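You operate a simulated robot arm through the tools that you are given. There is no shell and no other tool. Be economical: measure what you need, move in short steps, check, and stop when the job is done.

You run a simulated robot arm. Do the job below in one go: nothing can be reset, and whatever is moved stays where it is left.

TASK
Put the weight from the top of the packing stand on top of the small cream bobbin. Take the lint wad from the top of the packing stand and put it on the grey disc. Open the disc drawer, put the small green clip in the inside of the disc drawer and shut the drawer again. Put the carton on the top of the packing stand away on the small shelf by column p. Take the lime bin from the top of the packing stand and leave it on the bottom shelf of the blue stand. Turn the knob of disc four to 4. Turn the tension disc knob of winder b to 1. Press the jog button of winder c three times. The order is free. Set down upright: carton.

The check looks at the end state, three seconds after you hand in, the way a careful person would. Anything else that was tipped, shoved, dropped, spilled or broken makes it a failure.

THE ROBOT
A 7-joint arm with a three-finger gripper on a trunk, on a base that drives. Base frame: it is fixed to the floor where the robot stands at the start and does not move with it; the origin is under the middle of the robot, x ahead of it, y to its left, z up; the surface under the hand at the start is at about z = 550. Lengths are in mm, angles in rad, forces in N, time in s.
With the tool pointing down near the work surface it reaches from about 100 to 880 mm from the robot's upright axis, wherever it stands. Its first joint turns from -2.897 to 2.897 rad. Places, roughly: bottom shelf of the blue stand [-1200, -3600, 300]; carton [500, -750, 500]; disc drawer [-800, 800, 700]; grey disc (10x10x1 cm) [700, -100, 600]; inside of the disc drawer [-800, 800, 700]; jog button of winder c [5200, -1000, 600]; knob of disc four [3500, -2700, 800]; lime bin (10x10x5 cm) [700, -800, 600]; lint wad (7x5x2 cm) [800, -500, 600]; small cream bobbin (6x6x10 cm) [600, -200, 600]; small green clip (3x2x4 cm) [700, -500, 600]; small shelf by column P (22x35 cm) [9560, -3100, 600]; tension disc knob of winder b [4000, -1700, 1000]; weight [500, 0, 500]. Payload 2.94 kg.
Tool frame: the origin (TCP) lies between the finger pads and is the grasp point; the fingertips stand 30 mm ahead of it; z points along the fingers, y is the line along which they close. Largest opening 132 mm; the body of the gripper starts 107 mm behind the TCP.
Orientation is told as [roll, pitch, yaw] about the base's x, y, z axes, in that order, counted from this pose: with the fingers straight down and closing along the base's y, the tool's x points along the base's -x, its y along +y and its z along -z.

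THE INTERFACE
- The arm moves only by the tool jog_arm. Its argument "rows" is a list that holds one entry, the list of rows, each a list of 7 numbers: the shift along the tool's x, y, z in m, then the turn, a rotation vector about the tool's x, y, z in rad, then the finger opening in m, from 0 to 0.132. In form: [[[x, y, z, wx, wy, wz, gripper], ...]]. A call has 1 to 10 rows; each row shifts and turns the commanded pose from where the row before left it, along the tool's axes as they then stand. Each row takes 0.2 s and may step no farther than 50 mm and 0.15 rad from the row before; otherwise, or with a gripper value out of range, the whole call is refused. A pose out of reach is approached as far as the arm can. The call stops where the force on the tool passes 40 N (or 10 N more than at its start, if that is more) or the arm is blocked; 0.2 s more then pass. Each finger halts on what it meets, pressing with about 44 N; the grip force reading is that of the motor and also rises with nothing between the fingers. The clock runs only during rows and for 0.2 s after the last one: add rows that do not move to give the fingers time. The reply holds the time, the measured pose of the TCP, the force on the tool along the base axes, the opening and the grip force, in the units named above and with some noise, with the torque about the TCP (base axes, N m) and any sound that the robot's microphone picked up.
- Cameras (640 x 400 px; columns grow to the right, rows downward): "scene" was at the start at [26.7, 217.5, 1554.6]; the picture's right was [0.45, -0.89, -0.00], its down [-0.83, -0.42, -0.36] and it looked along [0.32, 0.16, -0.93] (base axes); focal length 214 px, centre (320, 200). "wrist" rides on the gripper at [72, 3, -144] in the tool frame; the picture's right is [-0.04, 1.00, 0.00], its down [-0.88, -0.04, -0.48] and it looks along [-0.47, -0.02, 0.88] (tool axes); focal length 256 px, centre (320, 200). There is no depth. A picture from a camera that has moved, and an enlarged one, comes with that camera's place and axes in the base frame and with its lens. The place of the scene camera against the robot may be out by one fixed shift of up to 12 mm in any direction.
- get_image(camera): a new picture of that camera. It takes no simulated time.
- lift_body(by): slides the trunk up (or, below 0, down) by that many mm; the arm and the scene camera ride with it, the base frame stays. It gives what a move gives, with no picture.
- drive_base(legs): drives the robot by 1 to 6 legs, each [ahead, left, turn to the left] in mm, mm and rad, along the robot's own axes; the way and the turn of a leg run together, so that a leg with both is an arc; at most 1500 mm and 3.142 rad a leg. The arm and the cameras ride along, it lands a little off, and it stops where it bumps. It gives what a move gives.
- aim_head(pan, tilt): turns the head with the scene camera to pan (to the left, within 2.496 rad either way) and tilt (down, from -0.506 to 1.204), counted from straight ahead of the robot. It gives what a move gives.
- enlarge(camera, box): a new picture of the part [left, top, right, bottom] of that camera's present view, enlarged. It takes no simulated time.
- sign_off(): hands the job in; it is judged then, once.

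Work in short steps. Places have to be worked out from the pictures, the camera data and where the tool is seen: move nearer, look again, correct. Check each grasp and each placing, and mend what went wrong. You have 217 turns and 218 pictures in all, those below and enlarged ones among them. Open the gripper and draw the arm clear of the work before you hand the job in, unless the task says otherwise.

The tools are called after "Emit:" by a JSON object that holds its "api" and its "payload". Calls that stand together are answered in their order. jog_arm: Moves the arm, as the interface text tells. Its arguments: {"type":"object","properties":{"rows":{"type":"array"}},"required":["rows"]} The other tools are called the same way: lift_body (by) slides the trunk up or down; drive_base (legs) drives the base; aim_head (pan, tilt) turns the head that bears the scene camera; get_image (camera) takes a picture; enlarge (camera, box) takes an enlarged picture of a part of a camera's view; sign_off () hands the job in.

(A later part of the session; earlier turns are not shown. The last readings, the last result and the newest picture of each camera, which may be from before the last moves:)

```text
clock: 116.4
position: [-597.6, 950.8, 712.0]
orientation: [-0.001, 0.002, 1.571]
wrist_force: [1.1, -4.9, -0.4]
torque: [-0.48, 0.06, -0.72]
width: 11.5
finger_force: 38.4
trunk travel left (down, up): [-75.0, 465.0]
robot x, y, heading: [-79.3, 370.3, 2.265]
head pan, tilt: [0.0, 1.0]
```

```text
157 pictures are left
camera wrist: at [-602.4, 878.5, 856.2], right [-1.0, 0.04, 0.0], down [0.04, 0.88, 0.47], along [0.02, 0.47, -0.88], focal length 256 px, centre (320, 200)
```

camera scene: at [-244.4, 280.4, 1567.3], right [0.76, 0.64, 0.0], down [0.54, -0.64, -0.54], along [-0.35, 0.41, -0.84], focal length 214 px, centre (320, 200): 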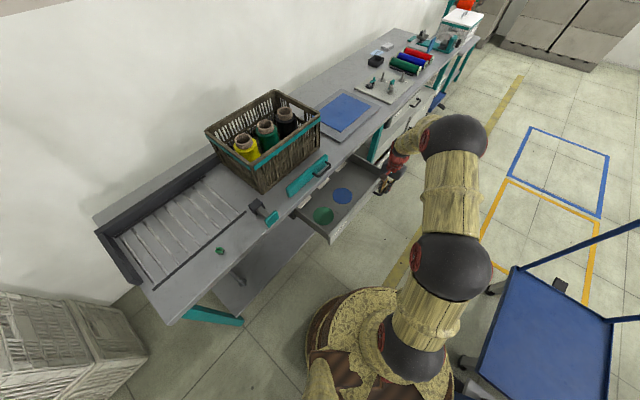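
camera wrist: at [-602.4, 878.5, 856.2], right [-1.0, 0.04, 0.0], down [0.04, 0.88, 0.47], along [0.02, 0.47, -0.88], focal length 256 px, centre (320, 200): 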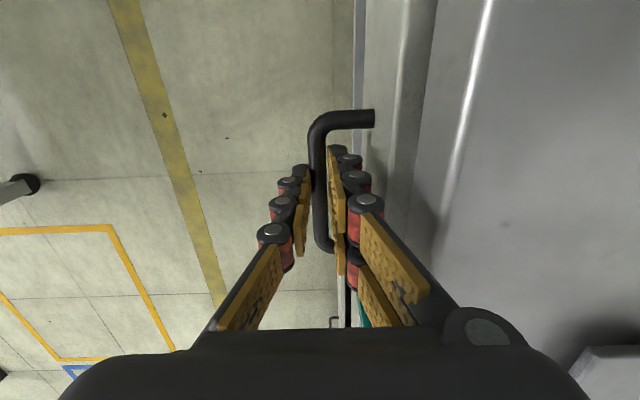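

Nearly shut; I push the last few mm until a stop is felt.

Emit:
{"api": "jog_arm", "payload": {"rows": [[[0, 0.003, 0, 0, 0, 0, 0.005], [0, 0.003, 0, 0, 0, 0, 0.005], [0, 0, 0, 0, 0, 0, 0.005]]]}}

```text
clock: 117.2
position: [-604.0, 950.8, 711.1]
orientation: [-0.002, 0.002, 1.571]
wrist_force: [9.8, -5.4, 0.8]
torque: [0.24, -0.24, -0.65]
width: 11.1
finger_force: 38.1
trunk travel left (down, up): [-75.0, 465.0]
robot x, y, heading: [-78.1, 371.4, 2.271]
head pan, tilt: [0.0, 1.0]
```

Emit:
{"api": "jog_arm", "payload": {"rows": [[[0, 0.002, 0, 0, 0, 0, 0.005], [0, 0.002, 0, 0, 0, 0, 0.005], [0, 0, 0, 0, 0, 0, 0.005]]]}}

```text
clock: 118.1
position: [-603.7, 949.9, 711.7]
orientation: [-0.004, 0.003, 1.569]
wrist_force: [7.7, -6.3, 9.0]
torque: [-0.08, -0.29, -0.62]
width: 11.4
finger_force: 38.3
trunk travel left (down, up): [-75.0, 465.0]
robot x, y, heading: [-81.8, 368.8, 2.271]
head pan, tilt: [0.0, 1.0]
stopped in row 3: the force on the tool passed its limit at 41 N (the readings are from after the stop); the commanded pose is now the measured one
```

Hard stop: drawer is shut. I release and rise.

Emit:
{"api": "jog_arm", "payload": {"rows": [[[0, -0.002, 0, 0, 0, 0, 0.026], [0, 0, 0, 0, 0, 0, 0.026], [0, 0, 0, 0, 0, 0, 0.026], [0, 0, -0.04, 0, 0, 0, 0.026], [0, 0, -0.045, 0, 0, 0, 0.026], [0, 0, -0.045, 0, 0, 0, 0.03], [0, -0.03, -0.03, 0, 0, 0, 0.06], [0, -0.03, -0.03, 0, 0, 0, 0.06], [0, -0.03, -0.03, 0, 0, 0, 0.06]]]}}

Emit:
{"api": "get_image", "payload": {"camera": "wrist"}}

```text
clock: 120.1
position: [-514.9, 950.7, 930.6]
orientation: [-0.006, 0.006, 1.569]
wrist_force: [-0.6, -1.0, 0.1]
torque: [0.02, -0.01, -0.01]
width: 59.8
finger_force: 0.1
trunk travel left (down, up): [-75.0, 465.0]
robot x, y, heading: [-80.0, 370.1, 2.274]
head pan, tilt: [0.0, 1.0]
```

```text
156 pictures are left
camera wrist: at [-518.2, 879.1, 1075.4], right [-1.0, 0.04, -0.01], down [0.04, 0.88, 0.47], along [0.03, 0.47, -0.88], focal length 256 px, centre (320, 200)
```

wrist: 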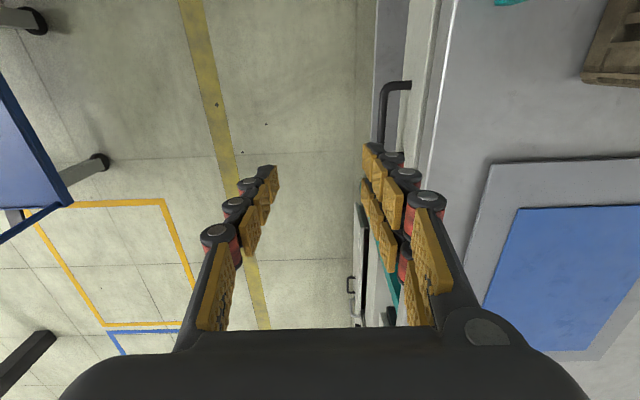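

Drawer is shut. Now I restore the tool yaw, retract, and look toward the blue stand from here while preparing to return to the table.

Emit:
{"api": "jog_arm", "payload": {"rows": [[[0.03, 0, 0, 0, 0, -0.14, 0.06], [0.03, 0, 0, 0, 0, -0.14, 0.06], [0.03, 0, 0, 0, 0, -0.14, 0.06], [0.03, 0, 0, 0, 0, -0.14, 0.06], [0.04, 0, 0, 0, 0, -0.14, 0.06], [0.045, 0, 0, 0, 0, 0, 0.06], [0.045, 0, 0, 0, 0, 0, 0.06], [0, 0, 0, 0, 0, 0, 0.06]]]}}

Emit:
{"api": "drive_base", "payload": {"legs": [[-519, 471, 0], [0, 0, -2.27], [0, -300, 0]]}}

Emit:
{"api": "aim_head", "payload": {"pan": -1.9, "tilt": 0.4}}

Emit:
{"api": "get_image", "payload": {"camera": "scene"}}

```text
clock: 121.9
position: [-411.6, 732.4, 932.2]
orientation: [-0.001, 0.009, 2.27]
wrist_force: [-0.1, -0.4, 0.8]
torque: [0.04, 0.04, 0.0]
width: 59.9
finger_force: 0.0
trunk travel left (down, up): [-75.0, 465.0]
robot x, y, heading: [-77.9, 370.3, 2.269]
head pan, tilt: [0.0, 1.0]
```

```text
clock: 132.8
position: [390.7, -609.2, 932.1]
orientation: [-0.003, 0.008, 0.005]
wrist_force: [-0.4, 0.3, -0.4]
torque: [0.01, 0.01, -0.02]
width: 60.0
finger_force: 0.0
trunk travel left (down, up): [-75.0, 465.0]
robot x, y, heading: [-100.4, -630.6, 0.003]
head pan, tilt: [0.0, 1.0]
```

```text
clock: 134.6
position: [390.1, -609.3, 931.3]
orientation: [-0.002, 0.006, 0.004]
wrist_force: [0.8, 0.0, 0.6]
torque: [0.03, -0.01, 0.0]
width: 59.9
finger_force: 0.0
trunk travel left (down, up): [-75.0, 465.0]
robot x, y, heading: [-96.7, -634.3, 0.008]
head pan, tilt: [-1.901, 0.4]
```

```text
155 pictures are left
camera scene: at [-154.3, -527.1, 1617.5], right [-0.95, 0.32, 0.0], down [0.12, 0.37, -0.92], along [-0.29, -0.87, -0.39], focal length 214 px, centre (320, 200)
```

scene: 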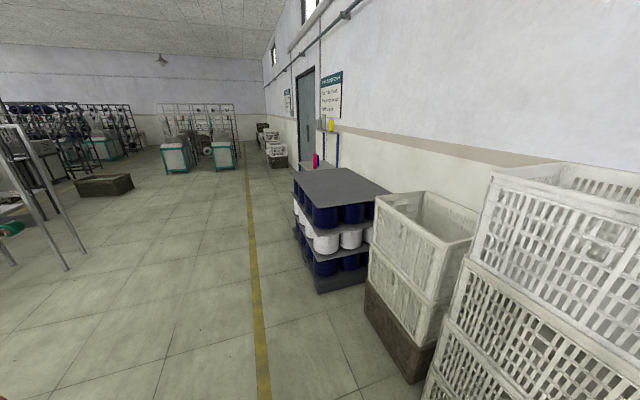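

I zoom on the blue stand behind the spool pallet.

Emit:
{"api": "enlarge", "payload": {"camera": "scene", "box": [260, 100, 380, 175]}}

```text
5.33 times, centred on (320, 138) of scene
camera zoom: at [-154.3, -527.1, 1617.5], right [-0.95, 0.32, 0.0], down [0.12, 0.37, -0.92], along [-0.29, -0.87, -0.39], focal length 1144 px, centre (320, 533)
```

zoom: 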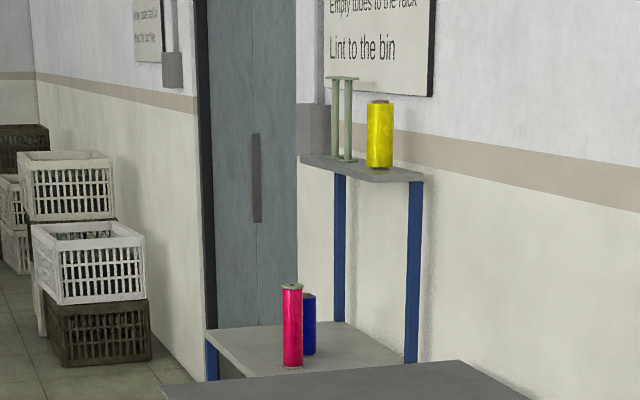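

The stand has a wide lower shelf and probably another below. I go to the lime bin: drive to (0,-795) and look from above.

Emit:
{"api": "drive_base", "payload": {"legs": [[97, -160, 0]]}}

Emit:
{"api": "get_image", "payload": {"camera": "wrist"}}

```text
clock: 136.2
position: [488.3, -769.3, 931.7]
orientation: [-0.001, 0.007, 0.005]
wrist_force: [-0.5, 0.4, 0.9]
torque: [-0.02, 0.0, -0.01]
width: 59.9
finger_force: 0.1
trunk travel left (down, up): [-75.0, 465.0]
robot x, y, heading: [-0.2, -796.1, 0.005]
head pan, tilt: [-1.901, 0.4]
```

```text
153 pictures are left
camera wrist: at [416.8, -766.4, 1076.9], right [0.04, 1.0, 0.0], down [0.88, -0.03, 0.47], along [0.47, -0.02, -0.88], focal length 256 px, centre (320, 200)
```

wrist: 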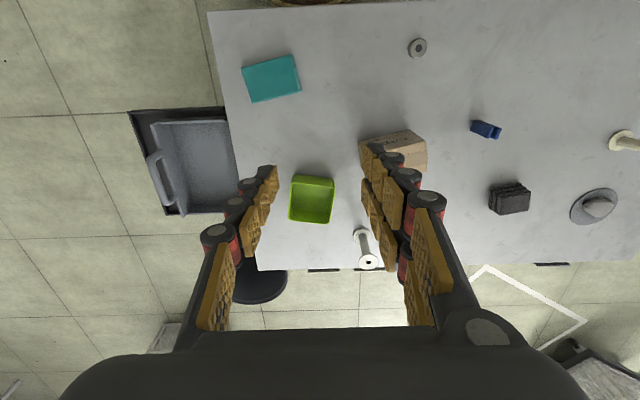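

Bin at about (671,-794), turned ~0.12 rad. I yaw slightly and pitch the tool 45° forward so the same grip works under the low shelf.

Emit:
{"api": "jog_arm", "payload": {"rows": [[[0, 0, 0, 0, 0, 0.12, 0.132], [0, 0, 0, 0, -0.13, 0, 0.132], [0, 0, 0, 0, -0.13, 0, 0.132], [0, 0, 0, 0, -0.13, 0, 0.132], [0, 0, 0, 0, -0.13, 0, 0.132], [0, 0, 0, 0, -0.13, 0, 0.132], [0, 0, 0, 0, -0.13, 0, 0.132], [0, 0, 0, 0, 0, 0, 0.132]]]}}

Emit:
{"api": "get_image", "payload": {"camera": "wrist"}}

```text
clock: 138.0
position: [489.4, -769.6, 932.0]
orientation: [-0.003, -0.775, -0.11]
wrist_force: [1.0, 0.2, 0.5]
torque: [0.01, 0.04, 0.03]
width: 131.7
finger_force: 0.1
trunk travel left (down, up): [-75.0, 465.0]
robot x, y, heading: [-2.4, -790.6, 0.008]
head pan, tilt: [-1.901, 0.4]
```

```text
152 pictures are left
camera wrist: at [337.8, -748.8, 984.9], right [0.14, 0.99, 0.03], down [0.29, -0.07, 0.95], along [0.95, -0.13, -0.3], focal length 256 px, centre (320, 200)
```

wrist: 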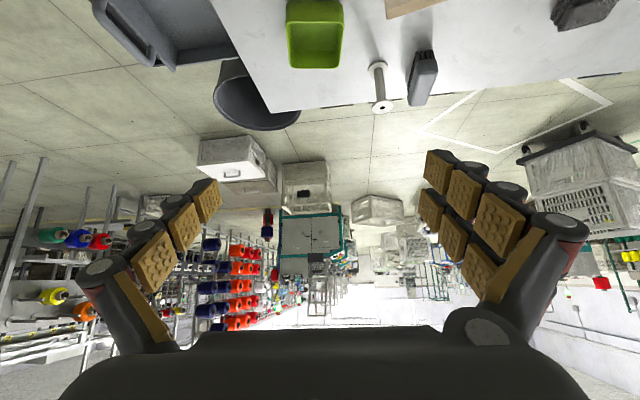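

Now I approach along the tool axis toward a point above the bin.

Emit:
{"api": "jog_arm", "payload": {"rows": [[[0.0055, -0.0006, 0.043, 0, 0, 0, 0.132], [0.0055, -0.0006, 0.043, 0, 0, 0, 0.132], [0.0055, -0.0006, 0.043, 0, 0, 0, 0.132], [0.0055, -0.0006, 0.043, 0, 0, 0, 0.132], [0.0055, -0.0006, 0.043, 0, 0, 0, 0.132], [0.0055, -0.0006, 0.043, 0, 0, 0, 0.132], [0.0055, -0.0006, 0.043, 0, 0, 0, 0.132], [0, 0, 0, 0, 0, 0, 0.132]]]}}

Emit:
{"api": "get_image", "payload": {"camera": "wrist"}}

Emit:
{"api": "aim_head", "payload": {"pan": -0.2, "tilt": 1.0}}

Emit:
{"api": "get_image", "payload": {"camera": "scene"}}

```text
clock: 139.8
position: [668.5, -795.1, 688.6]
orientation: [-0.003, -0.774, -0.111]
wrist_force: [0.6, 0.8, -0.1]
torque: [0.01, 0.02, -0.01]
width: 132.0
finger_force: 0.1
trunk travel left (down, up): [-75.0, 465.0]
robot x, y, heading: [-2.8, -794.0, 0.006]
head pan, tilt: [-1.901, 0.4]
```

```text
151 pictures are left
camera wrist: at [518.3, -773.8, 742.0], right [0.15, 0.99, 0.03], down [0.29, -0.07, 0.95], along [0.95, -0.13, -0.3], focal length 256 px, centre (320, 200)
```

wrist: 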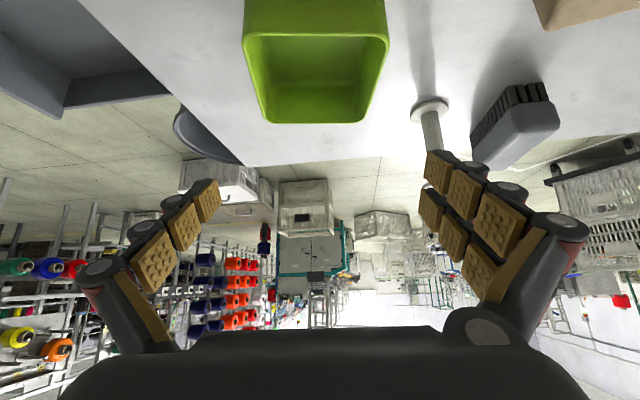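

```text
clock: 141.5
position: [669.4, -793.8, 690.5]
orientation: [-0.004, -0.773, -0.112]
wrist_force: [-0.1, 0.1, -0.4]
torque: [0.0, -0.02, -0.02]
width: 132.0
finger_force: 0.1
trunk travel left (down, up): [-75.0, 465.0]
robot x, y, heading: [-3.2, -795.4, 0.009]
head pan, tilt: [-0.201, 1.0]
```

```text
150 pictures are left
camera scene: at [41.6, -614.1, 1567.2], right [-0.19, -0.98, 0.0], down [-0.83, 0.16, -0.54], along [0.53, -0.1, -0.84], focal length 214 px, centre (320, 200)
```

scene: 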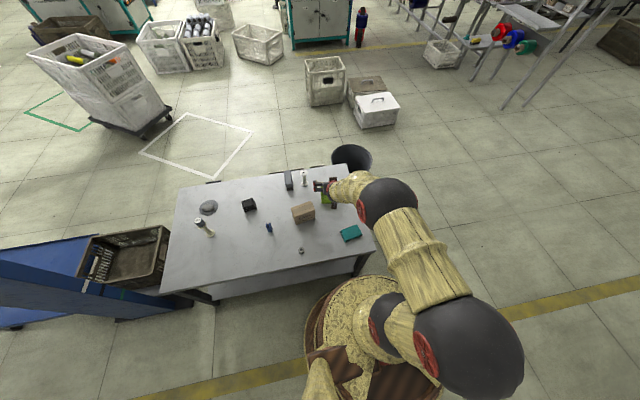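

Bin centre about (680,-796), 90 mm wide. I lower straight down around it.

Emit:
{"api": "jog_arm", "payload": {"rows": [[[0.022, 0, 0.027, 0, 0, 0, 0.132], [0.022, -0.001, 0.027, 0, 0, 0, 0.132], [0.021, 0, 0.026, 0, 0, 0, 0.132], [0, 0, 0, 0, 0, 0, 0.132]]]}}

Emit:
{"api": "get_image", "payload": {"camera": "wrist"}}

```text
clock: 142.5
position: [677.1, -797.3, 585.4]
orientation: [-0.004, -0.774, -0.113]
wrist_force: [-0.5, -0.3, 0.1]
torque: [-0.01, -0.01, -0.01]
width: 131.7
finger_force: 0.1
trunk travel left (down, up): [-75.0, 465.0]
robot x, y, heading: [-1.9, -790.8, 0.009]
head pan, tilt: [-0.201, 1.0]
```

```text
149 pictures are left
camera wrist: at [526.3, -776.3, 638.7], right [0.15, 0.99, 0.03], down [0.29, -0.07, 0.95], along [0.95, -0.13, -0.3], focal length 256 px, centre (320, 200)
```

wrist: 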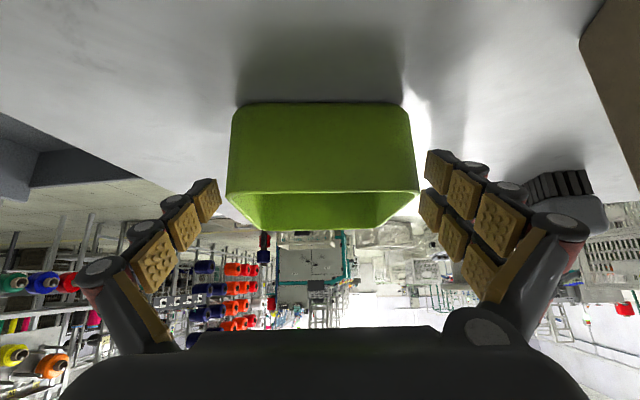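

Fingers straddle the bin. I close gently.

Emit:
{"api": "jog_arm", "payload": {"rows": [[[0, 0, 0, 0, 0, 0, 0.115], [0, 0, 0, 0, 0, 0, 0.1], [0, 0, 0, 0, 0, 0, 0.085], [0, 0, 0, 0, 0, 0, 0.075], [0, 0, 0, 0, 0, 0, 0.075], [0, 0, 0, 0, 0, 0, 0.075]]]}}

Emit:
{"api": "get_image", "payload": {"camera": "wrist"}}

```text
clock: 143.9
position: [678.5, -797.1, 586.1]
orientation: [-0.005, -0.775, -0.112]
wrist_force: [-0.7, 0.5, 3.9]
torque: [0.12, 0.08, -0.12]
width: 95.1
finger_force: 41.0
trunk travel left (down, up): [-75.0, 465.0]
robot x, y, heading: [-0.6, -792.6, -0.0]
head pan, tilt: [-0.201, 1.0]
```

```text
148 pictures are left
camera wrist: at [526.4, -776.2, 639.5], right [0.15, 0.99, 0.03], down [0.29, -0.07, 0.95], along [0.95, -0.13, -0.3], focal length 256 px, centre (320, 200)
```

wrist: 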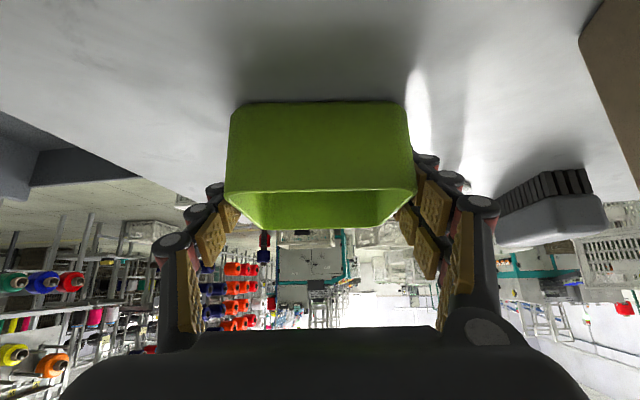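

Gripped at 95 mm. I lift vertically and retract a bit.

Emit:
{"api": "jog_arm", "payload": {"rows": [[[-0.014, 0, -0.0143, 0, 0, 0, 0.075], [-0.028, 0, -0.0286, 0, 0, 0, 0.075], [-0.028, 0, -0.0286, 0, 0, 0, 0.075], [-0.028, 0, -0.0286, 0, 0, 0, 0.075], [-0.028, 0, -0.0286, 0, 0, 0, 0.075], [-0.028, 0, -0.0286, 0, 0, 0, 0.075], [-0.028, 0, -0.0286, 0, 0, 0, 0.075], [0.0284, 0, -0.0278, 0, 0, 0, 0.075], [0.0284, 0, -0.0278, 0, 0, 0, 0.075], [0.0284, 0, -0.0278, 0, 0, 0, 0.075]]]}}

Emit:
{"api": "get_image", "payload": {"camera": "wrist"}}

```text
clock: 146.1
position: [560.9, -782.8, 847.2]
orientation: [-0.004, -0.773, -0.112]
wrist_force: [-0.6, -0.5, -2.7]
torque: [0.02, 0.02, 0.04]
width: 94.3
finger_force: 43.6
trunk travel left (down, up): [-75.0, 465.0]
robot x, y, heading: [-6.1, -790.2, 0.003]
head pan, tilt: [-0.201, 1.0]
```

```text
147 pictures are left
camera wrist: at [409.4, -762.5, 899.9], right [0.15, 0.99, 0.03], down [0.29, -0.07, 0.95], along [0.95, -0.13, -0.3], focal length 256 px, centre (320, 200)
```

wrist: 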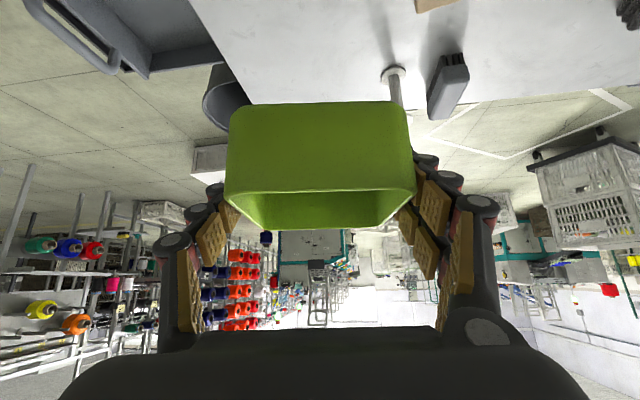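

Bin secure. I back off, turn to face -y and drive down the aisle to beside the blue stand.

Emit:
{"api": "drive_base", "payload": {"legs": [[-100, 0, 0], [0, 0, -1.571], [1400, 0, 0]]}}

Emit:
{"api": "aim_head", "payload": {"pan": -0.6, "tilt": 0.4}}

Emit:
{"api": "get_image", "payload": {"camera": "scene"}}

```text
clock: 157.6
position: [-61.2, -2751.9, 846.6]
orientation: [-0.004, -0.773, -1.67]
wrist_force: [-0.3, 0.0, -2.1]
torque: [0.05, 0.0, 0.03]
width: 94.3
finger_force: 44.2
trunk travel left (down, up): [-75.0, 465.0]
robot x, y, heading: [-76.8, -2188.9, -1.553]
head pan, tilt: [-0.201, 1.0]
```

```text
clock: 158.6
position: [-62.7, -2751.9, 846.9]
orientation: [-0.005, -0.773, -1.669]
wrist_force: [0.1, -0.9, -1.6]
torque: [0.0, -0.03, -0.03]
width: 94.0
finger_force: 43.7
trunk travel left (down, up): [-75.0, 465.0]
robot x, y, heading: [-80.9, -2184.4, -1.553]
head pan, tilt: [-0.6, 0.4]
```

```text
146 pictures are left
camera scene: at [66.2, -2230.2, 1617.4], right [-0.84, 0.55, 0.0], down [0.21, 0.33, -0.92], along [-0.5, -0.77, -0.39], focal length 214 px, centre (320, 200)
```

scene: 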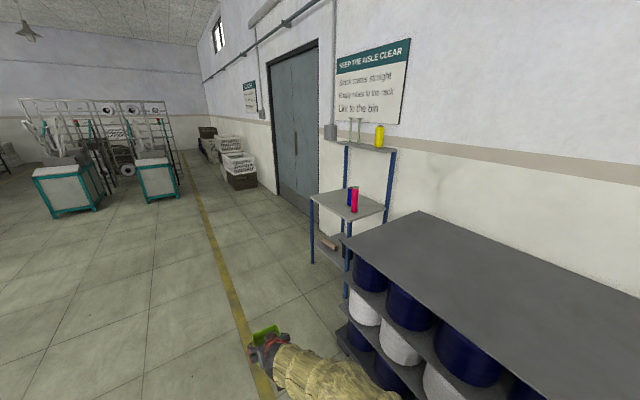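

Emit:
{"api": "enlarge", "payload": {"camera": "scene", "box": [290, 110, 418, 310]}}

```text
2.00 times, centred on (354, 210) of scene
camera zoom: at [66.2, -2230.2, 1617.4], right [-0.84, 0.55, 0.0], down [0.21, 0.33, -0.92], along [-0.5, -0.77, -0.39], focal length 429 px, centre (252, 180)
```

zoom: 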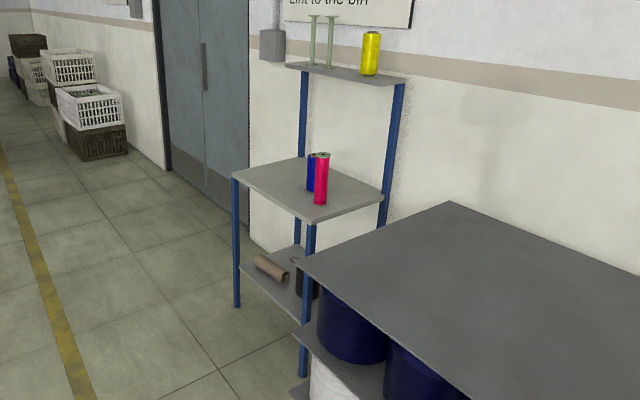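

Bottom shelf is at z≈305, front edge x≈-935, y from -3913 to -3341. I drive alongside and turn to face it.

Emit:
{"api": "drive_base", "payload": {"legs": [[1440, 0, 0], [0, 0, -1.589]]}}

Emit:
{"api": "aim_head", "payload": {"pan": 0.0, "tilt": 0.8}}

Emit:
{"api": "get_image", "payload": {"camera": "scene"}}

Emit:
{"api": "get_image", "payload": {"camera": "wrist"}}

```text
clock: 169.6
position: [-604.9, -3630.0, 847.3]
orientation: [-0.003, -0.774, 3.031]
wrist_force: [0.1, -0.4, -2.6]
torque: [-0.04, 0.0, 0.01]
width: 94.2
finger_force: 44.8
trunk travel left (down, up): [-75.0, 465.0]
robot x, y, heading: [-40.4, -3617.3, -3.135]
head pan, tilt: [-0.6, 0.4]
```

```text
clock: 170.6
position: [-605.0, -3630.5, 847.5]
orientation: [-0.005, -0.772, 3.034]
wrist_force: [-0.1, -0.3, -2.9]
torque: [0.01, -0.02, -0.02]
width: 94.3
finger_force: 44.0
trunk travel left (down, up): [-75.0, 465.0]
robot x, y, heading: [-45.5, -3618.5, -3.134]
head pan, tilt: [0.0, 0.799]
```

```text
144 pictures are left
camera scene: at [-85.3, -3808.4, 1582.4], right [-0.01, 1.0, 0.0], down [0.72, 0.01, -0.7], along [-0.7, 0.0, -0.72], focal length 214 px, centre (320, 200)
```

scene: 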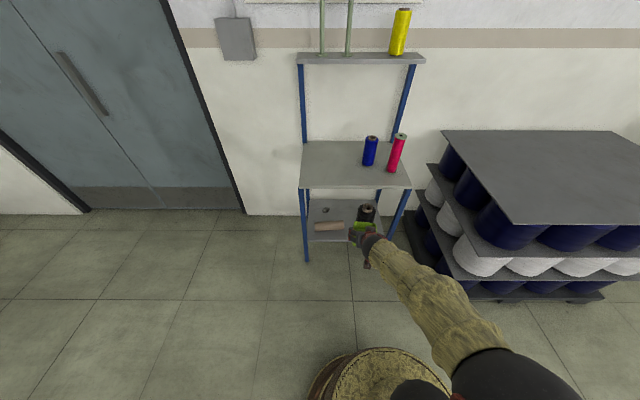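

```text
143 pictures are left
camera wrist: at [-454.9, -3651.2, 900.2], right [-0.14, -0.99, 0.03], down [-0.29, 0.07, 0.95], along [-0.95, 0.13, -0.3], focal length 256 px, centre (320, 200)
```

wrist: 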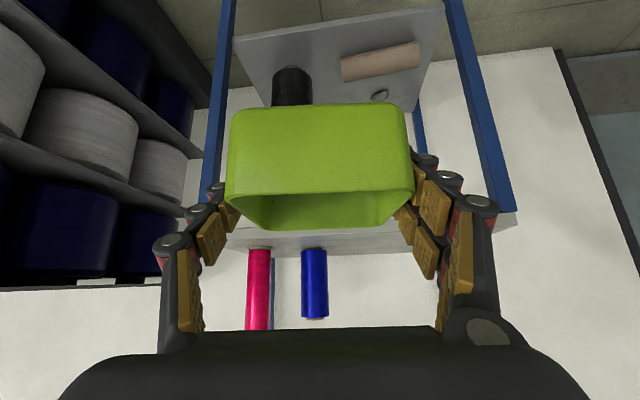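

Free spot: front of the shelf at about (-985,-3510), in front of the black spool and right of the cardboard tube. I square the bin's yaw and lower the hand in the open first.

Emit:
{"api": "jog_arm", "payload": {"rows": [[[0, 0, 0, -0.077, 0, -0.0785, 0.075], [0.028, 0, 0.0286, 0, 0, 0, 0.075], [0.028, 0, 0.0286, 0, 0, 0, 0.075], [0.028, 0, 0.0286, 0, 0, 0, 0.075], [0.028, 0, 0.0286, 0, 0, 0, 0.075], [0.028, 0, 0.0286, 0, 0, 0, 0.075], [0.028, 0, 0.0286, 0, 0, 0, 0.075], [0.028, 0, 0.0286, 0, 0, 0, 0.075], [0.028, 0, 0.0286, 0, 0, 0, 0.075], [0, 0, 0, 0, 0, 0, 0.075]]]}}

Emit:
{"api": "drive_base", "payload": {"legs": [[0, -108, 0]]}}

Emit:
{"api": "get_image", "payload": {"camera": "wrist"}}

```text
clock: 172.8
position: [-611.0, -3676.4, 564.8]
orientation: [-0.046, -0.765, -3.114]
wrist_force: [-0.3, 0.1, -2.6]
torque: [-0.03, 0.01, 0.02]
width: 94.2
finger_force: 43.8
out of reach, approached as far as the arm can: row 2, 3, 4, 5, 6, 7, 8, 9
trunk travel left (down, up): [-75.0, 465.0]
robot x, y, heading: [-43.3, -3619.4, -3.139]
head pan, tilt: [0.0, 0.799]
```

```text
clock: 174.0
position: [-612.9, -3568.4, 566.0]
orientation: [-0.048, -0.764, -3.115]
wrist_force: [-0.3, -0.3, -1.3]
torque: [0.03, 0.0, 0.0]
width: 94.3
finger_force: 44.7
trunk travel left (down, up): [-75.0, 465.0]
robot x, y, heading: [-43.0, -3508.7, -3.131]
head pan, tilt: [0.0, 0.799]
```

```text
142 pictures are left
camera wrist: at [-461.0, -3573.4, 620.1], right [-0.03, -1.0, 0.0], down [-0.3, 0.01, 0.95], along [-0.95, 0.03, -0.3], focal length 256 px, centre (320, 200)
```

wrist: 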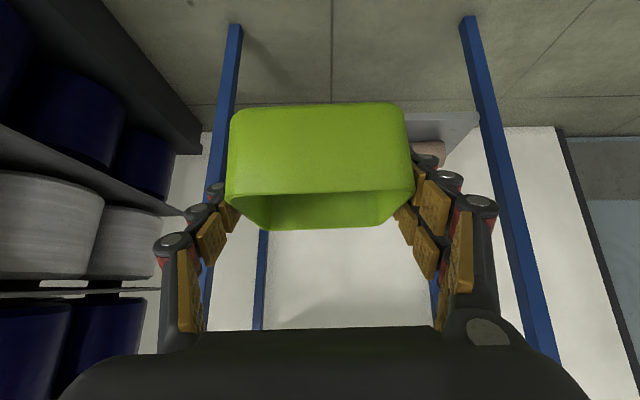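

The arm hit a limit being low and close. I lower the trunk and extend outward instead.

Emit:
{"api": "lift_body", "payload": {"by": -75}}

Emit:
{"api": "jog_arm", "payload": {"rows": [[[-0.0284, 0, 0.0278, 0, 0, 0, 0.075], [-0.0284, 0, 0.0278, 0, 0, 0, 0.075], [-0.0284, 0, 0.0278, 0, 0, 0, 0.075], [-0.0284, 0, 0.0278, 0, 0, 0, 0.075], [0, 0, 0, 0, 0, 0, 0.075]]]}}

```text
clock: 175.2
position: [-612.2, -3567.4, 491.1]
orientation: [-0.046, -0.765, -3.113]
wrist_force: [0.3, -0.8, -2.1]
torque: [-0.01, 0.01, -0.02]
width: 94.4
finger_force: 44.1
trunk travel left (down, up): [0.0, 540.0]
robot x, y, heading: [-40.0, -3509.2, -3.133]
head pan, tilt: [0.0, 0.799]
```

```text
clock: 176.3
position: [-771.1, -3567.3, 488.1]
orientation: [-0.045, -0.764, -3.113]
wrist_force: [-0.7, -0.1, -3.1]
torque: [-0.01, 0.0, 0.04]
width: 94.4
finger_force: 44.2
trunk travel left (down, up): [0.0, 540.0]
robot x, y, heading: [-42.8, -3512.9, -3.135]
head pan, tilt: [0.0, 0.799]
```

I correct the small roll and descend in front of the shelf.

Emit:
{"api": "jog_arm", "payload": {"rows": [[[0, 0, 0, -0.046, 0, 0, 0.075], [0.0215, 0, 0.022, 0, 0, 0, 0.075], [0.0215, 0, 0.022, 0, 0, 0, 0.075], [0.0215, 0, 0.022, 0, 0, 0, 0.075], [0.0215, 0, 0.022, 0, 0, 0, 0.075], [0, 0, 0, 0, 0, 0, 0.075]]]}}

Emit:
{"api": "get_image", "payload": {"camera": "wrist"}}

Emit:
{"api": "get_image", "payload": {"camera": "scene"}}

```text
clock: 177.8
position: [-771.5, -3568.5, 365.5]
orientation: [-0.01, -0.761, -3.114]
wrist_force: [0.6, 0.0, -2.5]
torque: [-0.05, 0.0, 0.0]
width: 94.2
finger_force: 43.6
trunk travel left (down, up): [0.0, 540.0]
robot x, y, heading: [-45.5, -3511.3, -3.131]
head pan, tilt: [0.0, 0.799]
```

```text
141 pictures are left
camera wrist: at [-619.7, -3568.9, 420.5], right [-0.01, -1.0, 0.02], down [-0.31, 0.02, 0.95], along [-0.95, 0.0, -0.31], focal length 256 px, centre (320, 200)
```

wrist: 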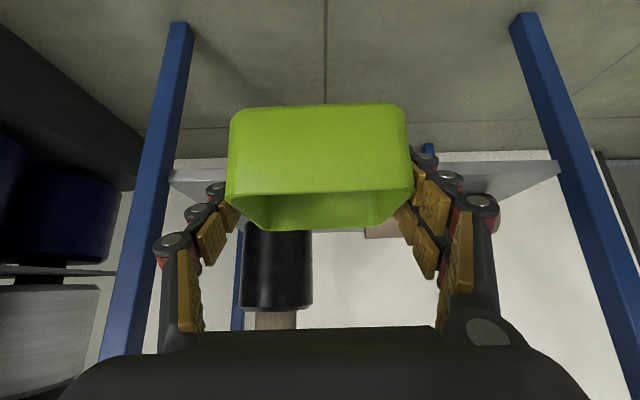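

```text
140 pictures are left
camera scene: at [-86.5, -3699.7, 1507.4], right [-0.01, 1.0, 0.0], down [0.72, 0.01, -0.7], along [-0.7, -0.01, -0.72], focal length 214 px, centre (320, 200)
```

scene: 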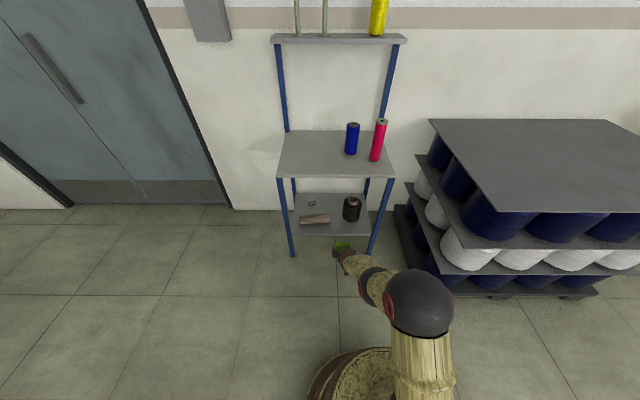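

Height is right to slide the bin over the shelf lip (~300). I shift to y≈-3530 and drive forward slowly.

Emit:
{"api": "jog_arm", "payload": {"rows": [[[0, -0.038, 0, 0, 0, 0, 0.075], [0, 0, 0, 0, 0, 0, 0.075]]]}}

Emit:
{"api": "drive_base", "payload": {"legs": [[120, 0, 0]]}}

Emit:
{"api": "get_image", "payload": {"camera": "wrist"}}

Emit:
{"api": "enlarge", "payload": {"camera": "scene", "box": [260, 160, 420, 260]}}

```text
clock: 178.3
position: [-782.2, -3557.7, 357.9]
orientation: [-0.014, -0.759, -3.114]
wrist_force: [0.1, 0.4, -1.1]
torque: [0.03, 0.01, -0.02]
width: 94.5
finger_force: 44.1
out of reach, approached as far as the arm can: row 1
trunk travel left (down, up): [0.0, 540.0]
robot x, y, heading: [-41.6, -3511.3, -3.135]
head pan, tilt: [0.0, 0.799]
```

```text
clock: 179.6
position: [-902.7, -3557.1, 356.7]
orientation: [-0.012, -0.76, -3.114]
wrist_force: [0.4, -0.1, -2.6]
torque: [-0.02, -0.05, -0.01]
width: 94.4
finger_force: 44.4
trunk travel left (down, up): [0.0, 540.0]
robot x, y, heading: [-163.7, -3512.8, -3.129]
head pan, tilt: [0.0, 0.799]
```

```text
139 pictures are left
camera wrist: at [-751.1, -3558.8, 412.8], right [-0.01, -1.0, 0.02], down [-0.31, 0.02, 0.95], along [-0.95, 0.01, -0.31], focal length 256 px, centre (320, 200)
```

wrist: 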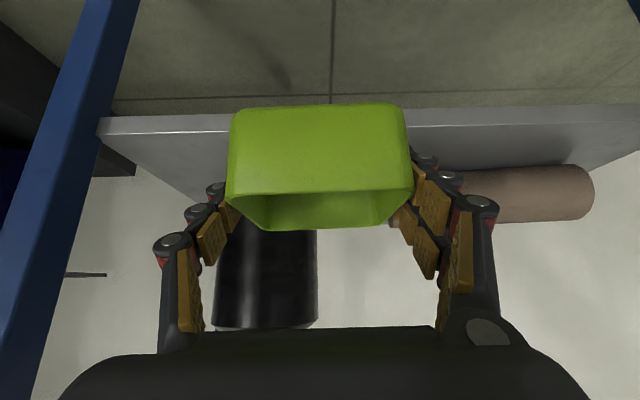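

```text
4.00 times, centred on (340, 210) of scene
camera zoom: at [-206.5, -3700.6, 1507.4], right [-0.01, 1.0, 0.0], down [0.72, 0.01, -0.7], along [-0.7, -0.01, -0.72], focal length 858 px, centre (240, 160)
```

zoom: 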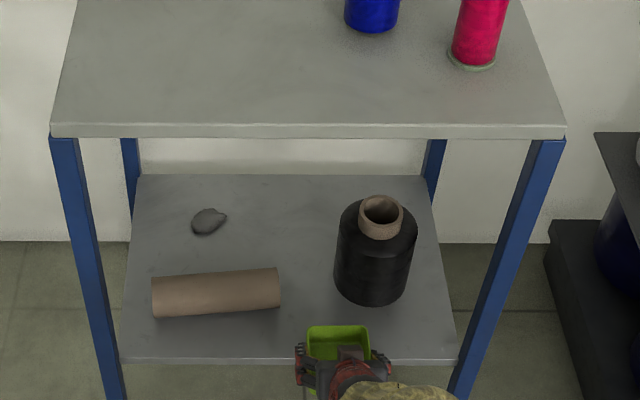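

Need about 77 mm more forward and 22 mm toward +y; I use the base for that.

Emit:
{"api": "drive_base", "payload": {"legs": [[77, -22, 0]]}}

Emit:
{"api": "get_image", "payload": {"camera": "wrist"}}

Emit:
{"api": "enlarge", "payload": {"camera": "scene", "box": [260, 180, 420, 280]}}

```text
clock: 180.7
position: [-981.1, -3536.0, 357.3]
orientation: [-0.015, -0.761, -3.113]
wrist_force: [0.4, 1.0, -2.6]
torque: [0.03, -0.04, 0.01]
width: 94.6
finger_force: 44.2
trunk travel left (down, up): [0.0, 540.0]
robot x, y, heading: [-236.6, -3489.9, -3.139]
head pan, tilt: [0.0, 0.799]
```

```text
137 pictures are left
camera wrist: at [-828.7, -3537.3, 412.9], right [-0.01, -1.0, 0.02], down [-0.31, 0.02, 0.95], along [-0.95, 0.01, -0.31], focal length 256 px, centre (320, 200)
```

wrist: 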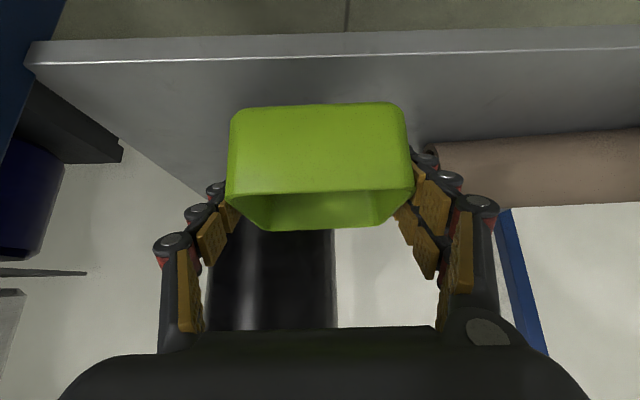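

```text
4.00 times, centred on (340, 230) of scene
camera zoom: at [-284.0, -3679.1, 1507.3], right [-0.01, 1.0, 0.0], down [0.72, 0.01, -0.7], along [-0.7, -0.01, -0.72], focal length 858 px, centre (240, 80)
```

zoom: 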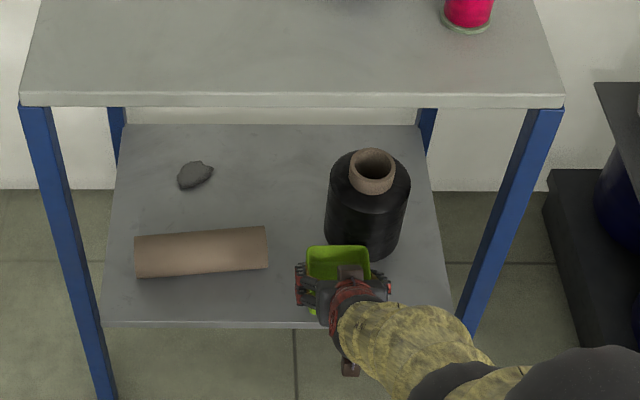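

Position is good (bin edge ~13 mm inside the lip, ~14 mm short of the black spool). I lower in small steps.

Emit:
{"api": "jog_arm", "payload": {"rows": [[[0.0028, 0, 0.0029, 0, 0, 0, 0.075], [0.0028, 0, 0.0029, 0, 0, 0, 0.075], [0.0028, 0, 0.0029, 0, 0, 0, 0.075], [0, 0, 0, 0, 0, 0, 0.075]]]}}

```text
clock: 181.7
position: [-980.2, -3536.0, 344.3]
orientation: [-0.015, -0.759, -3.114]
wrist_force: [-0.6, -0.9, -2.0]
torque: [-0.02, -0.02, -0.01]
width: 94.2
finger_force: 44.1
trunk travel left (down, up): [0.0, 540.0]
robot x, y, heading: [-240.2, -3491.8, -3.137]
head pan, tilt: [0.0, 0.799]
```

Emit:
{"api": "jog_arm", "payload": {"rows": [[[0.0014, 0, 0.0015, 0, 0, 0, 0.075], [0.0014, 0, 0.0015, 0, 0, 0, 0.075], [0.0014, 0, 0.0015, 0, 0, 0, 0.075], [0, 0, 0, 0, 0, 0, 0.075]]]}}

Emit:
{"api": "get_image", "payload": {"camera": "wrist"}}

```text
clock: 182.7
position: [-980.2, -3536.2, 339.5]
orientation: [-0.019, -0.761, -3.113]
wrist_force: [0.5, 0.6, -1.6]
torque: [0.02, -0.03, -0.04]
width: 94.4
finger_force: 43.4
trunk travel left (down, up): [0.0, 540.0]
robot x, y, heading: [-241.7, -3489.1, -3.133]
head pan, tilt: [0.0, 0.799]
```

```text
135 pictures are left
camera wrist: at [-828.8, -3538.0, 394.5], right [-0.02, -1.0, 0.02], down [-0.31, 0.02, 0.95], along [-0.95, 0.01, -0.31], focal length 256 px, centre (320, 200)
```

wrist: 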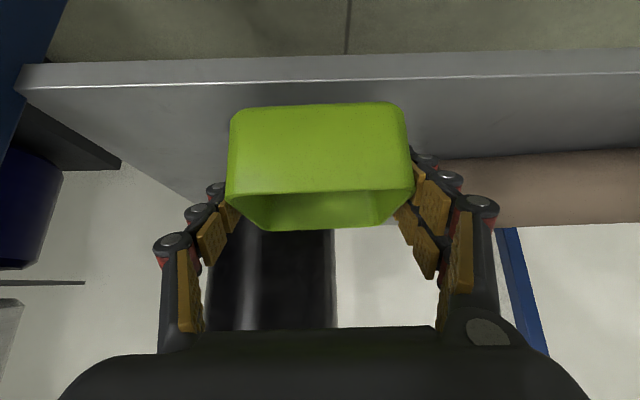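

Still slight gap; continue 1.5–2 mm steps.

Emit:
{"api": "jog_arm", "payload": {"rows": [[[0.0014, 0, 0.0015, 0, 0, 0, 0.075], [0.0014, 0, 0.0015, 0, 0, 0, 0.075], [0.0014, 0, 0.0015, 0, 0, 0, 0.075], [0.0014, 0, 0.0015, 0, 0, 0, 0.075], [0, 0, 0, 0, 0, 0, 0.075]]]}}

```text
clock: 183.8
position: [-979.8, -3536.0, 330.9]
orientation: [-0.018, -0.759, -3.115]
wrist_force: [-0.1, 0.3, -1.4]
torque: [0.0, -0.02, -0.01]
width: 94.3
finger_force: 43.9
trunk travel left (down, up): [0.0, 540.0]
robot x, y, heading: [-240.5, -3488.5, -3.138]
head pan, tilt: [0.0, 0.799]
```

Emit:
{"api": "jog_arm", "payload": {"rows": [[[0.0014, 0, 0.0015, 0, 0, 0, 0.075], [0.0014, 0, 0.0015, 0, 0, 0, 0.075], [0.0014, 0, 0.0015, 0, 0, 0, 0.075], [0.0014, 0, 0.0015, 0, 0, 0, 0.075], [0, 0, 0, 0, 0, 0, 0.075]]]}}

Emit:
{"api": "get_image", "payload": {"camera": "wrist"}}

```text
clock: 185.1
position: [-978.9, -3536.2, 322.7]
orientation: [-0.02, -0.759, -3.114]
wrist_force: [-0.8, -0.4, -2.2]
torque: [0.0, -0.04, -0.01]
width: 94.1
finger_force: 44.3
trunk travel left (down, up): [0.0, 540.0]
robot x, y, heading: [-236.5, -3491.2, -3.137]
head pan, tilt: [0.0, 0.799]
```

```text
134 pictures are left
camera wrist: at [-829.1, -3538.3, 378.3], right [-0.02, -1.0, 0.02], down [-0.31, 0.02, 0.95], along [-0.95, 0.01, -0.31], focal length 256 px, centre (320, 200)
```

wrist: 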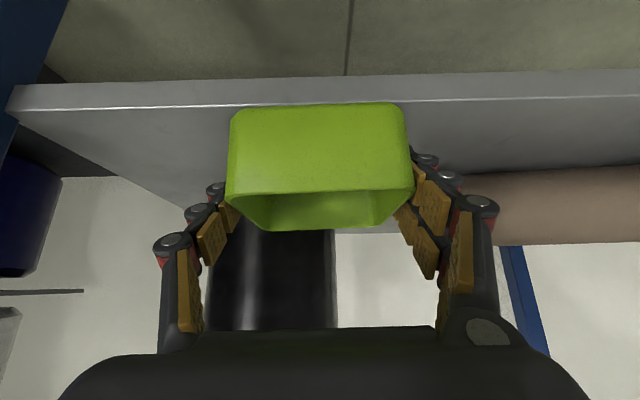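

Refined geometry: shelf top is z≈276, edge x≈-953, so the bin must go ~20 mm deeper (black spool front is at ≈-1063). I move it forward.

Emit:
{"api": "jog_arm", "payload": {"rows": [[[-0.0072, 0, 0.0069, 0, 0, 0, 0.075], [-0.0076, 0, 0.0072, 0, 0, 0, 0.075], [0, 0, 0, 0, 0, 0, 0.075]]]}}

Emit:
{"api": "get_image", "payload": {"camera": "wrist"}}

Emit:
{"api": "enlarge", "payload": {"camera": "scene", "box": [300, 220, 380, 270]}}

```text
clock: 185.8
position: [-999.4, -3536.6, 323.4]
orientation: [-0.016, -0.76, -3.113]
wrist_force: [1.4, 0.3, -1.9]
torque: [0.01, 0.0, -0.07]
width: 94.4
finger_force: 44.4
trunk travel left (down, up): [0.0, 540.0]
robot x, y, heading: [-241.9, -3494.0, -3.138]
head pan, tilt: [0.0, 0.799]
```

```text
133 pictures are left
camera wrist: at [-849.6, -3537.6, 378.4], right [-0.01, -1.0, 0.02], down [-0.31, 0.02, 0.95], along [-0.95, 0.01, -0.31], focal length 256 px, centre (320, 200)
```

wrist: 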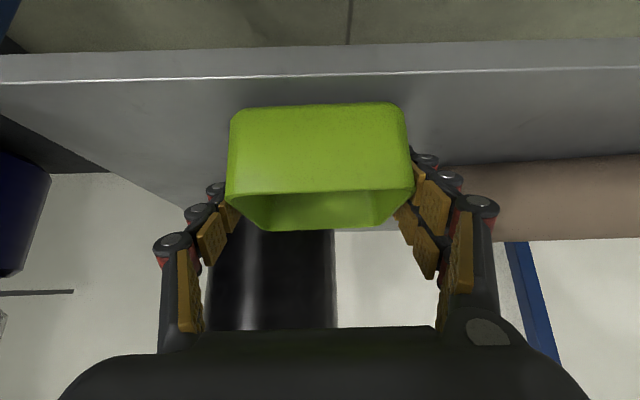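

```text
8.00 times, centred on (340, 245) of scene
camera zoom: at [-284.2, -3679.1, 1507.3], right [-0.01, 1.0, 0.0], down [0.72, 0.01, -0.7], along [-0.7, -0.01, -0.72], focal length 1716 px, centre (160, -160)
```

zoom: 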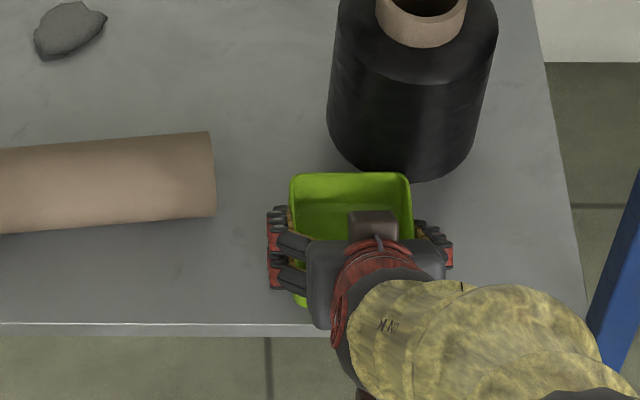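

Good clearance both ways. I lower the last ~12 mm.

Emit:
{"api": "jog_arm", "payload": {"rows": [[[0.0017, 0, 0.0017, 0, 0, 0, 0.075], [0.0017, 0, 0.0017, 0, 0, 0, 0.075], [0.0014, 0, 0.0015, 0, 0, 0, 0.075], [0.0014, 0, 0.0015, 0, 0, 0, 0.075], [0, 0, 0, 0, 0, 0, 0.075]]]}}

```text
clock: 187.1
position: [-1002.9, -3537.0, 316.5]
orientation: [-0.017, -0.766, -3.113]
wrist_force: [3.1, 1.3, 16.5]
torque: [-0.8, 1.01, -0.14]
width: 94.3
finger_force: 44.4
trunk travel left (down, up): [0.0, 540.0]
robot x, y, heading: [-241.8, -3489.5, -3.134]
head pan, tilt: [0.0, 0.799]
```

Contact. I relax 2 mm and open the fingers modestly, then withdraw upward/backward.

Emit:
{"api": "jog_arm", "payload": {"rows": [[[-0.0012, 0, -0.0012, 0, 0, 0, 0.09], [0, 0, 0, 0, 0, 0, 0.1], [0, 0, 0, 0, 0, 0, 0.11], [0, 0, 0, 0, 0, 0, 0.11]]]}}

Emit:
{"api": "get_image", "payload": {"camera": "wrist"}}

Emit:
{"api": "enlarge", "payload": {"camera": "scene", "box": [300, 220, 380, 270]}}

```text
clock: 188.1
position: [-1000.2, -3537.2, 315.1]
orientation: [-0.016, -0.759, -3.113]
wrist_force: [0.6, 0.1, -0.4]
torque: [0.03, -0.03, 0.0]
width: 110.0
finger_force: 0.1
trunk travel left (down, up): [0.0, 540.0]
robot x, y, heading: [-241.2, -3491.9, -3.133]
head pan, tilt: [0.0, 0.799]
```

```text
131 pictures are left
camera wrist: at [-849.5, -3538.1, 370.9], right [-0.02, -1.0, 0.02], down [-0.31, 0.02, 0.95], along [-0.95, 0.01, -0.31], focal length 256 px, centre (320, 200)
```

wrist: 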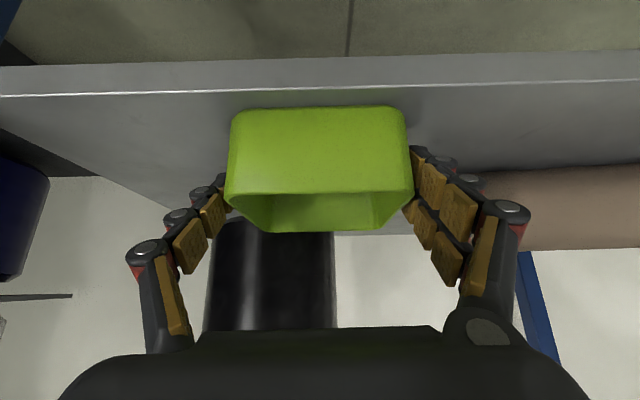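

```text
8.00 times, centred on (340, 245) of scene
camera zoom: at [-284.1, -3679.1, 1507.3], right [-0.01, 1.0, 0.0], down [0.72, 0.01, -0.7], along [-0.7, -0.01, -0.72], focal length 1716 px, centre (160, -160)
```

zoom: 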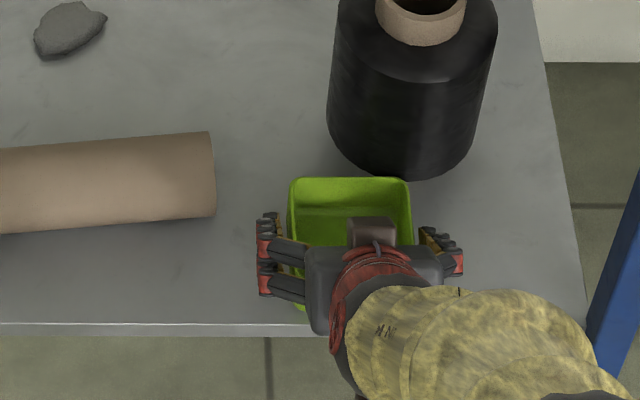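

Bin stands on the shelf. I open a touch more and pull back along the tool axis.

Emit:
{"api": "jog_arm", "payload": {"rows": [[[0, 0.004, 0, 0, 0, 0, 0.118], [0, 0, 0, 0, 0, 0, 0.118], [0, 0, -0.02, 0, 0, 0, 0.118], [0, 0, -0.04, 0, 0, 0, 0.118], [0, 0, -0.045, 0, 0, 0, 0.118], [0.02, 0, -0.045, 0, 0, 0, 0.118], [0.0284, 0, -0.0278, 0, 0, 0, 0.118], [0, 0, 0, 0, 0, 0, 0.118]]]}}

Emit:
{"api": "drive_base", "payload": {"legs": [[-250, 0, 0]]}}

Emit:
{"api": "enlarge", "payload": {"camera": "scene", "box": [260, 160, 420, 260]}}

```text
clock: 189.8
position: [-853.3, -3567.5, 407.0]
orientation: [-0.033, -0.757, -3.102]
wrist_force: [0.4, -0.6, -0.2]
torque: [0.0, 0.0, -0.01]
width: 117.9
finger_force: 0.0
out of reach, approached as far as the arm can: row 5, 6, 7
trunk travel left (down, up): [0.0, 540.0]
robot x, y, heading: [-241.0, -3490.4, -3.132]
head pan, tilt: [0.0, 0.799]
```

```text
clock: 191.7
position: [-603.8, -3567.1, 406.4]
orientation: [-0.035, -0.756, -3.102]
wrist_force: [0.3, 0.1, 0.0]
torque: [0.02, -0.02, -0.01]
width: 118.0
finger_force: 0.1
trunk travel left (down, up): [0.0, 540.0]
robot x, y, heading: [9.1, -3490.0, -3.131]
head pan, tilt: [0.0, 0.799]
```

```text
4.00 times, centred on (340, 210) of scene
camera zoom: at [-34.4, -3677.2, 1507.3], right [-0.01, 1.0, 0.0], down [0.72, 0.01, -0.7], along [-0.7, -0.01, -0.72], focal length 858 px, centre (240, 160)
```

zoom: 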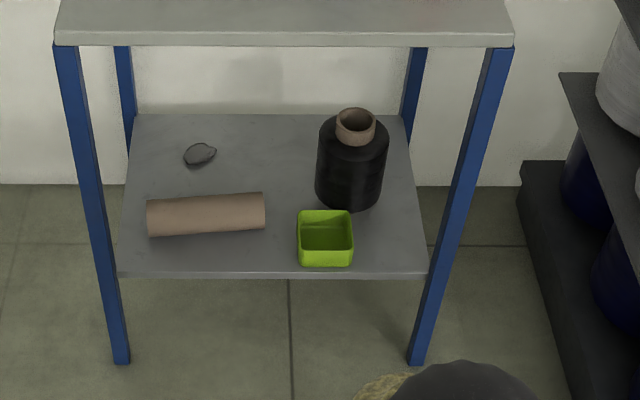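

Bin placed upright on the bottom shelf. I raise trunk and arm and return the tool to vertical.

Emit:
{"api": "lift_body", "payload": {"by": 75}}

Emit:
{"api": "jog_arm", "payload": {"rows": [[[-0.028, 0, -0.0286, -0.034, 0, 0, 0.118], [-0.028, 0, -0.0286, 0, 0, 0, 0.118], [-0.028, 0, -0.0286, 0, 0, 0, 0.118], [-0.028, 0, -0.0286, 0, 0, 0, 0.118], [-0.028, 0, -0.0286, 0, 0, 0, 0.118], [-0.028, 0, -0.0286, 0, 0, 0, 0.118], [-0.028, 0, -0.0286, 0, 0, 0, 0.118], [-0.028, 0, -0.0286, 0, 0, 0, 0.118], [-0.028, 0, -0.0286, 0, 0, 0, 0.118], [-0.028, 0, -0.0286, 0, 0, 0, 0.118]]]}}

Emit:
{"api": "jog_arm", "payload": {"rows": [[[0, 0, 0, 0, 0.13, 0, 0.118], [0, 0, 0, 0, 0.13, 0, 0.118], [0, 0, 0, 0, 0.13, 0, 0.118], [0, 0, 0, 0, 0.13, 0, 0.118], [0, 0, 0, 0, 0.13, 0, 0.118], [0, 0, 0, 0, 0.11, 0, 0.118], [0, 0, 0, 0, 0, 0, 0.118]]]}}

```text
clock: 192.8
position: [-603.2, -3566.3, 480.7]
orientation: [-0.033, -0.756, -3.1]
wrist_force: [0.9, 0.2, -0.2]
torque: [-0.01, 0.01, 0.01]
width: 118.0
finger_force: 0.1
trunk travel left (down, up): [-75.0, 465.0]
robot x, y, heading: [7.2, -3488.2, -3.13]
head pan, tilt: [0.0, 0.799]
```

```text
clock: 195.0
position: [-611.0, -3579.0, 882.7]
orientation: [0.001, -0.756, -3.1]
wrist_force: [0.1, -0.4, -1.4]
torque: [-0.01, 0.03, 0.0]
width: 118.1
finger_force: 0.0
out of reach, approached as far as the arm can: row 1
trunk travel left (down, up): [-75.0, 465.0]
robot x, y, heading: [6.6, -3489.5, -3.134]
head pan, tilt: [0.0, 0.799]
```

```text
clock: 196.6
position: [-618.6, -3568.5, 893.7]
orientation: [-0.031, -0.137, -3.119]
wrist_force: [0.8, 0.2, -0.8]
torque: [0.0, -0.04, 0.0]
width: 118.1
finger_force: 0.0
out of reach, approached as far as the arm can: row 2, 3
trunk travel left (down, up): [-75.0, 465.0]
robot x, y, heading: [8.6, -3489.2, -3.133]
head pan, tilt: [0.0, 0.799]
```

A joint limit left some residual tilt; I correct it and shift toward the centre.

Emit:
{"api": "jog_arm", "payload": {"rows": [[[0, 0, 0, -0.031, 0.137, 0, 0.1], [0.03, 0, -0.01, 0, 0, 0, 0.1], [0.03, 0, -0.01, 0, 0, 0, 0.1], [0.03, 0, -0.01, 0, 0, 0, 0.1], [0.03, -0.02, 0, 0, 0, 0, 0.1], [0, -0.02, 0, 0, 0, 0.014, 0.1], [0, 0, 0, 0, 0, 0, 0.1]]]}}

```text
clock: 198.2
position: [-500.1, -3524.2, 920.9]
orientation: [-0.001, -0.001, -3.138]
wrist_force: [0.2, 0.1, 0.5]
torque: [-0.03, -0.02, -0.01]
width: 100.1
finger_force: 0.0
trunk travel left (down, up): [-75.0, 465.0]
robot x, y, heading: [9.7, -3485.5, -3.132]
head pan, tilt: [0.0, 0.799]
```

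Now I go back to the table for the carton.

Emit:
{"api": "drive_base", "payload": {"legs": [[0, 0, 3.132], [-60, 1400, 0], [0, 1400, 0]]}}

Emit:
{"api": "get_image", "payload": {"camera": "wrist"}}

```text
clock: 219.0
position: [476.8, -687.3, 922.2]
orientation: [-0.001, -0.003, -0.009]
wrist_force: [0.7, 1.1, -0.7]
torque: [0.04, 0.01, -0.01]
width: 100.3
finger_force: 0.0
trunk travel left (down, up): [-75.0, 465.0]
robot x, y, heading: [-31.1, -720.2, -0.006]
head pan, tilt: [0.0, 0.799]
```

```text
128 pictures are left
camera wrist: at [404.5, -682.8, 1066.0], right [0.05, 1.0, 0.0], down [0.88, -0.05, 0.48], along [0.48, -0.03, -0.88], focal length 256 px, centre (320, 200)
```

wrist: 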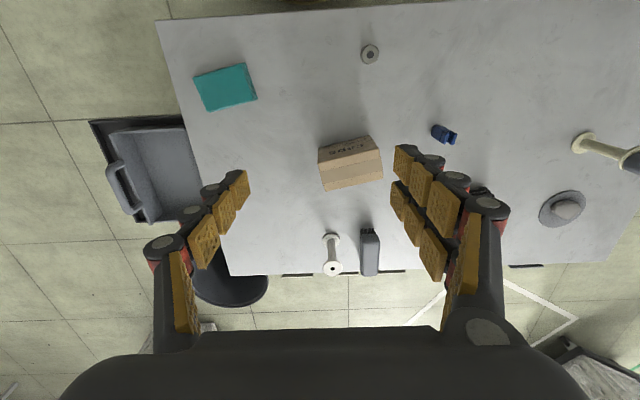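

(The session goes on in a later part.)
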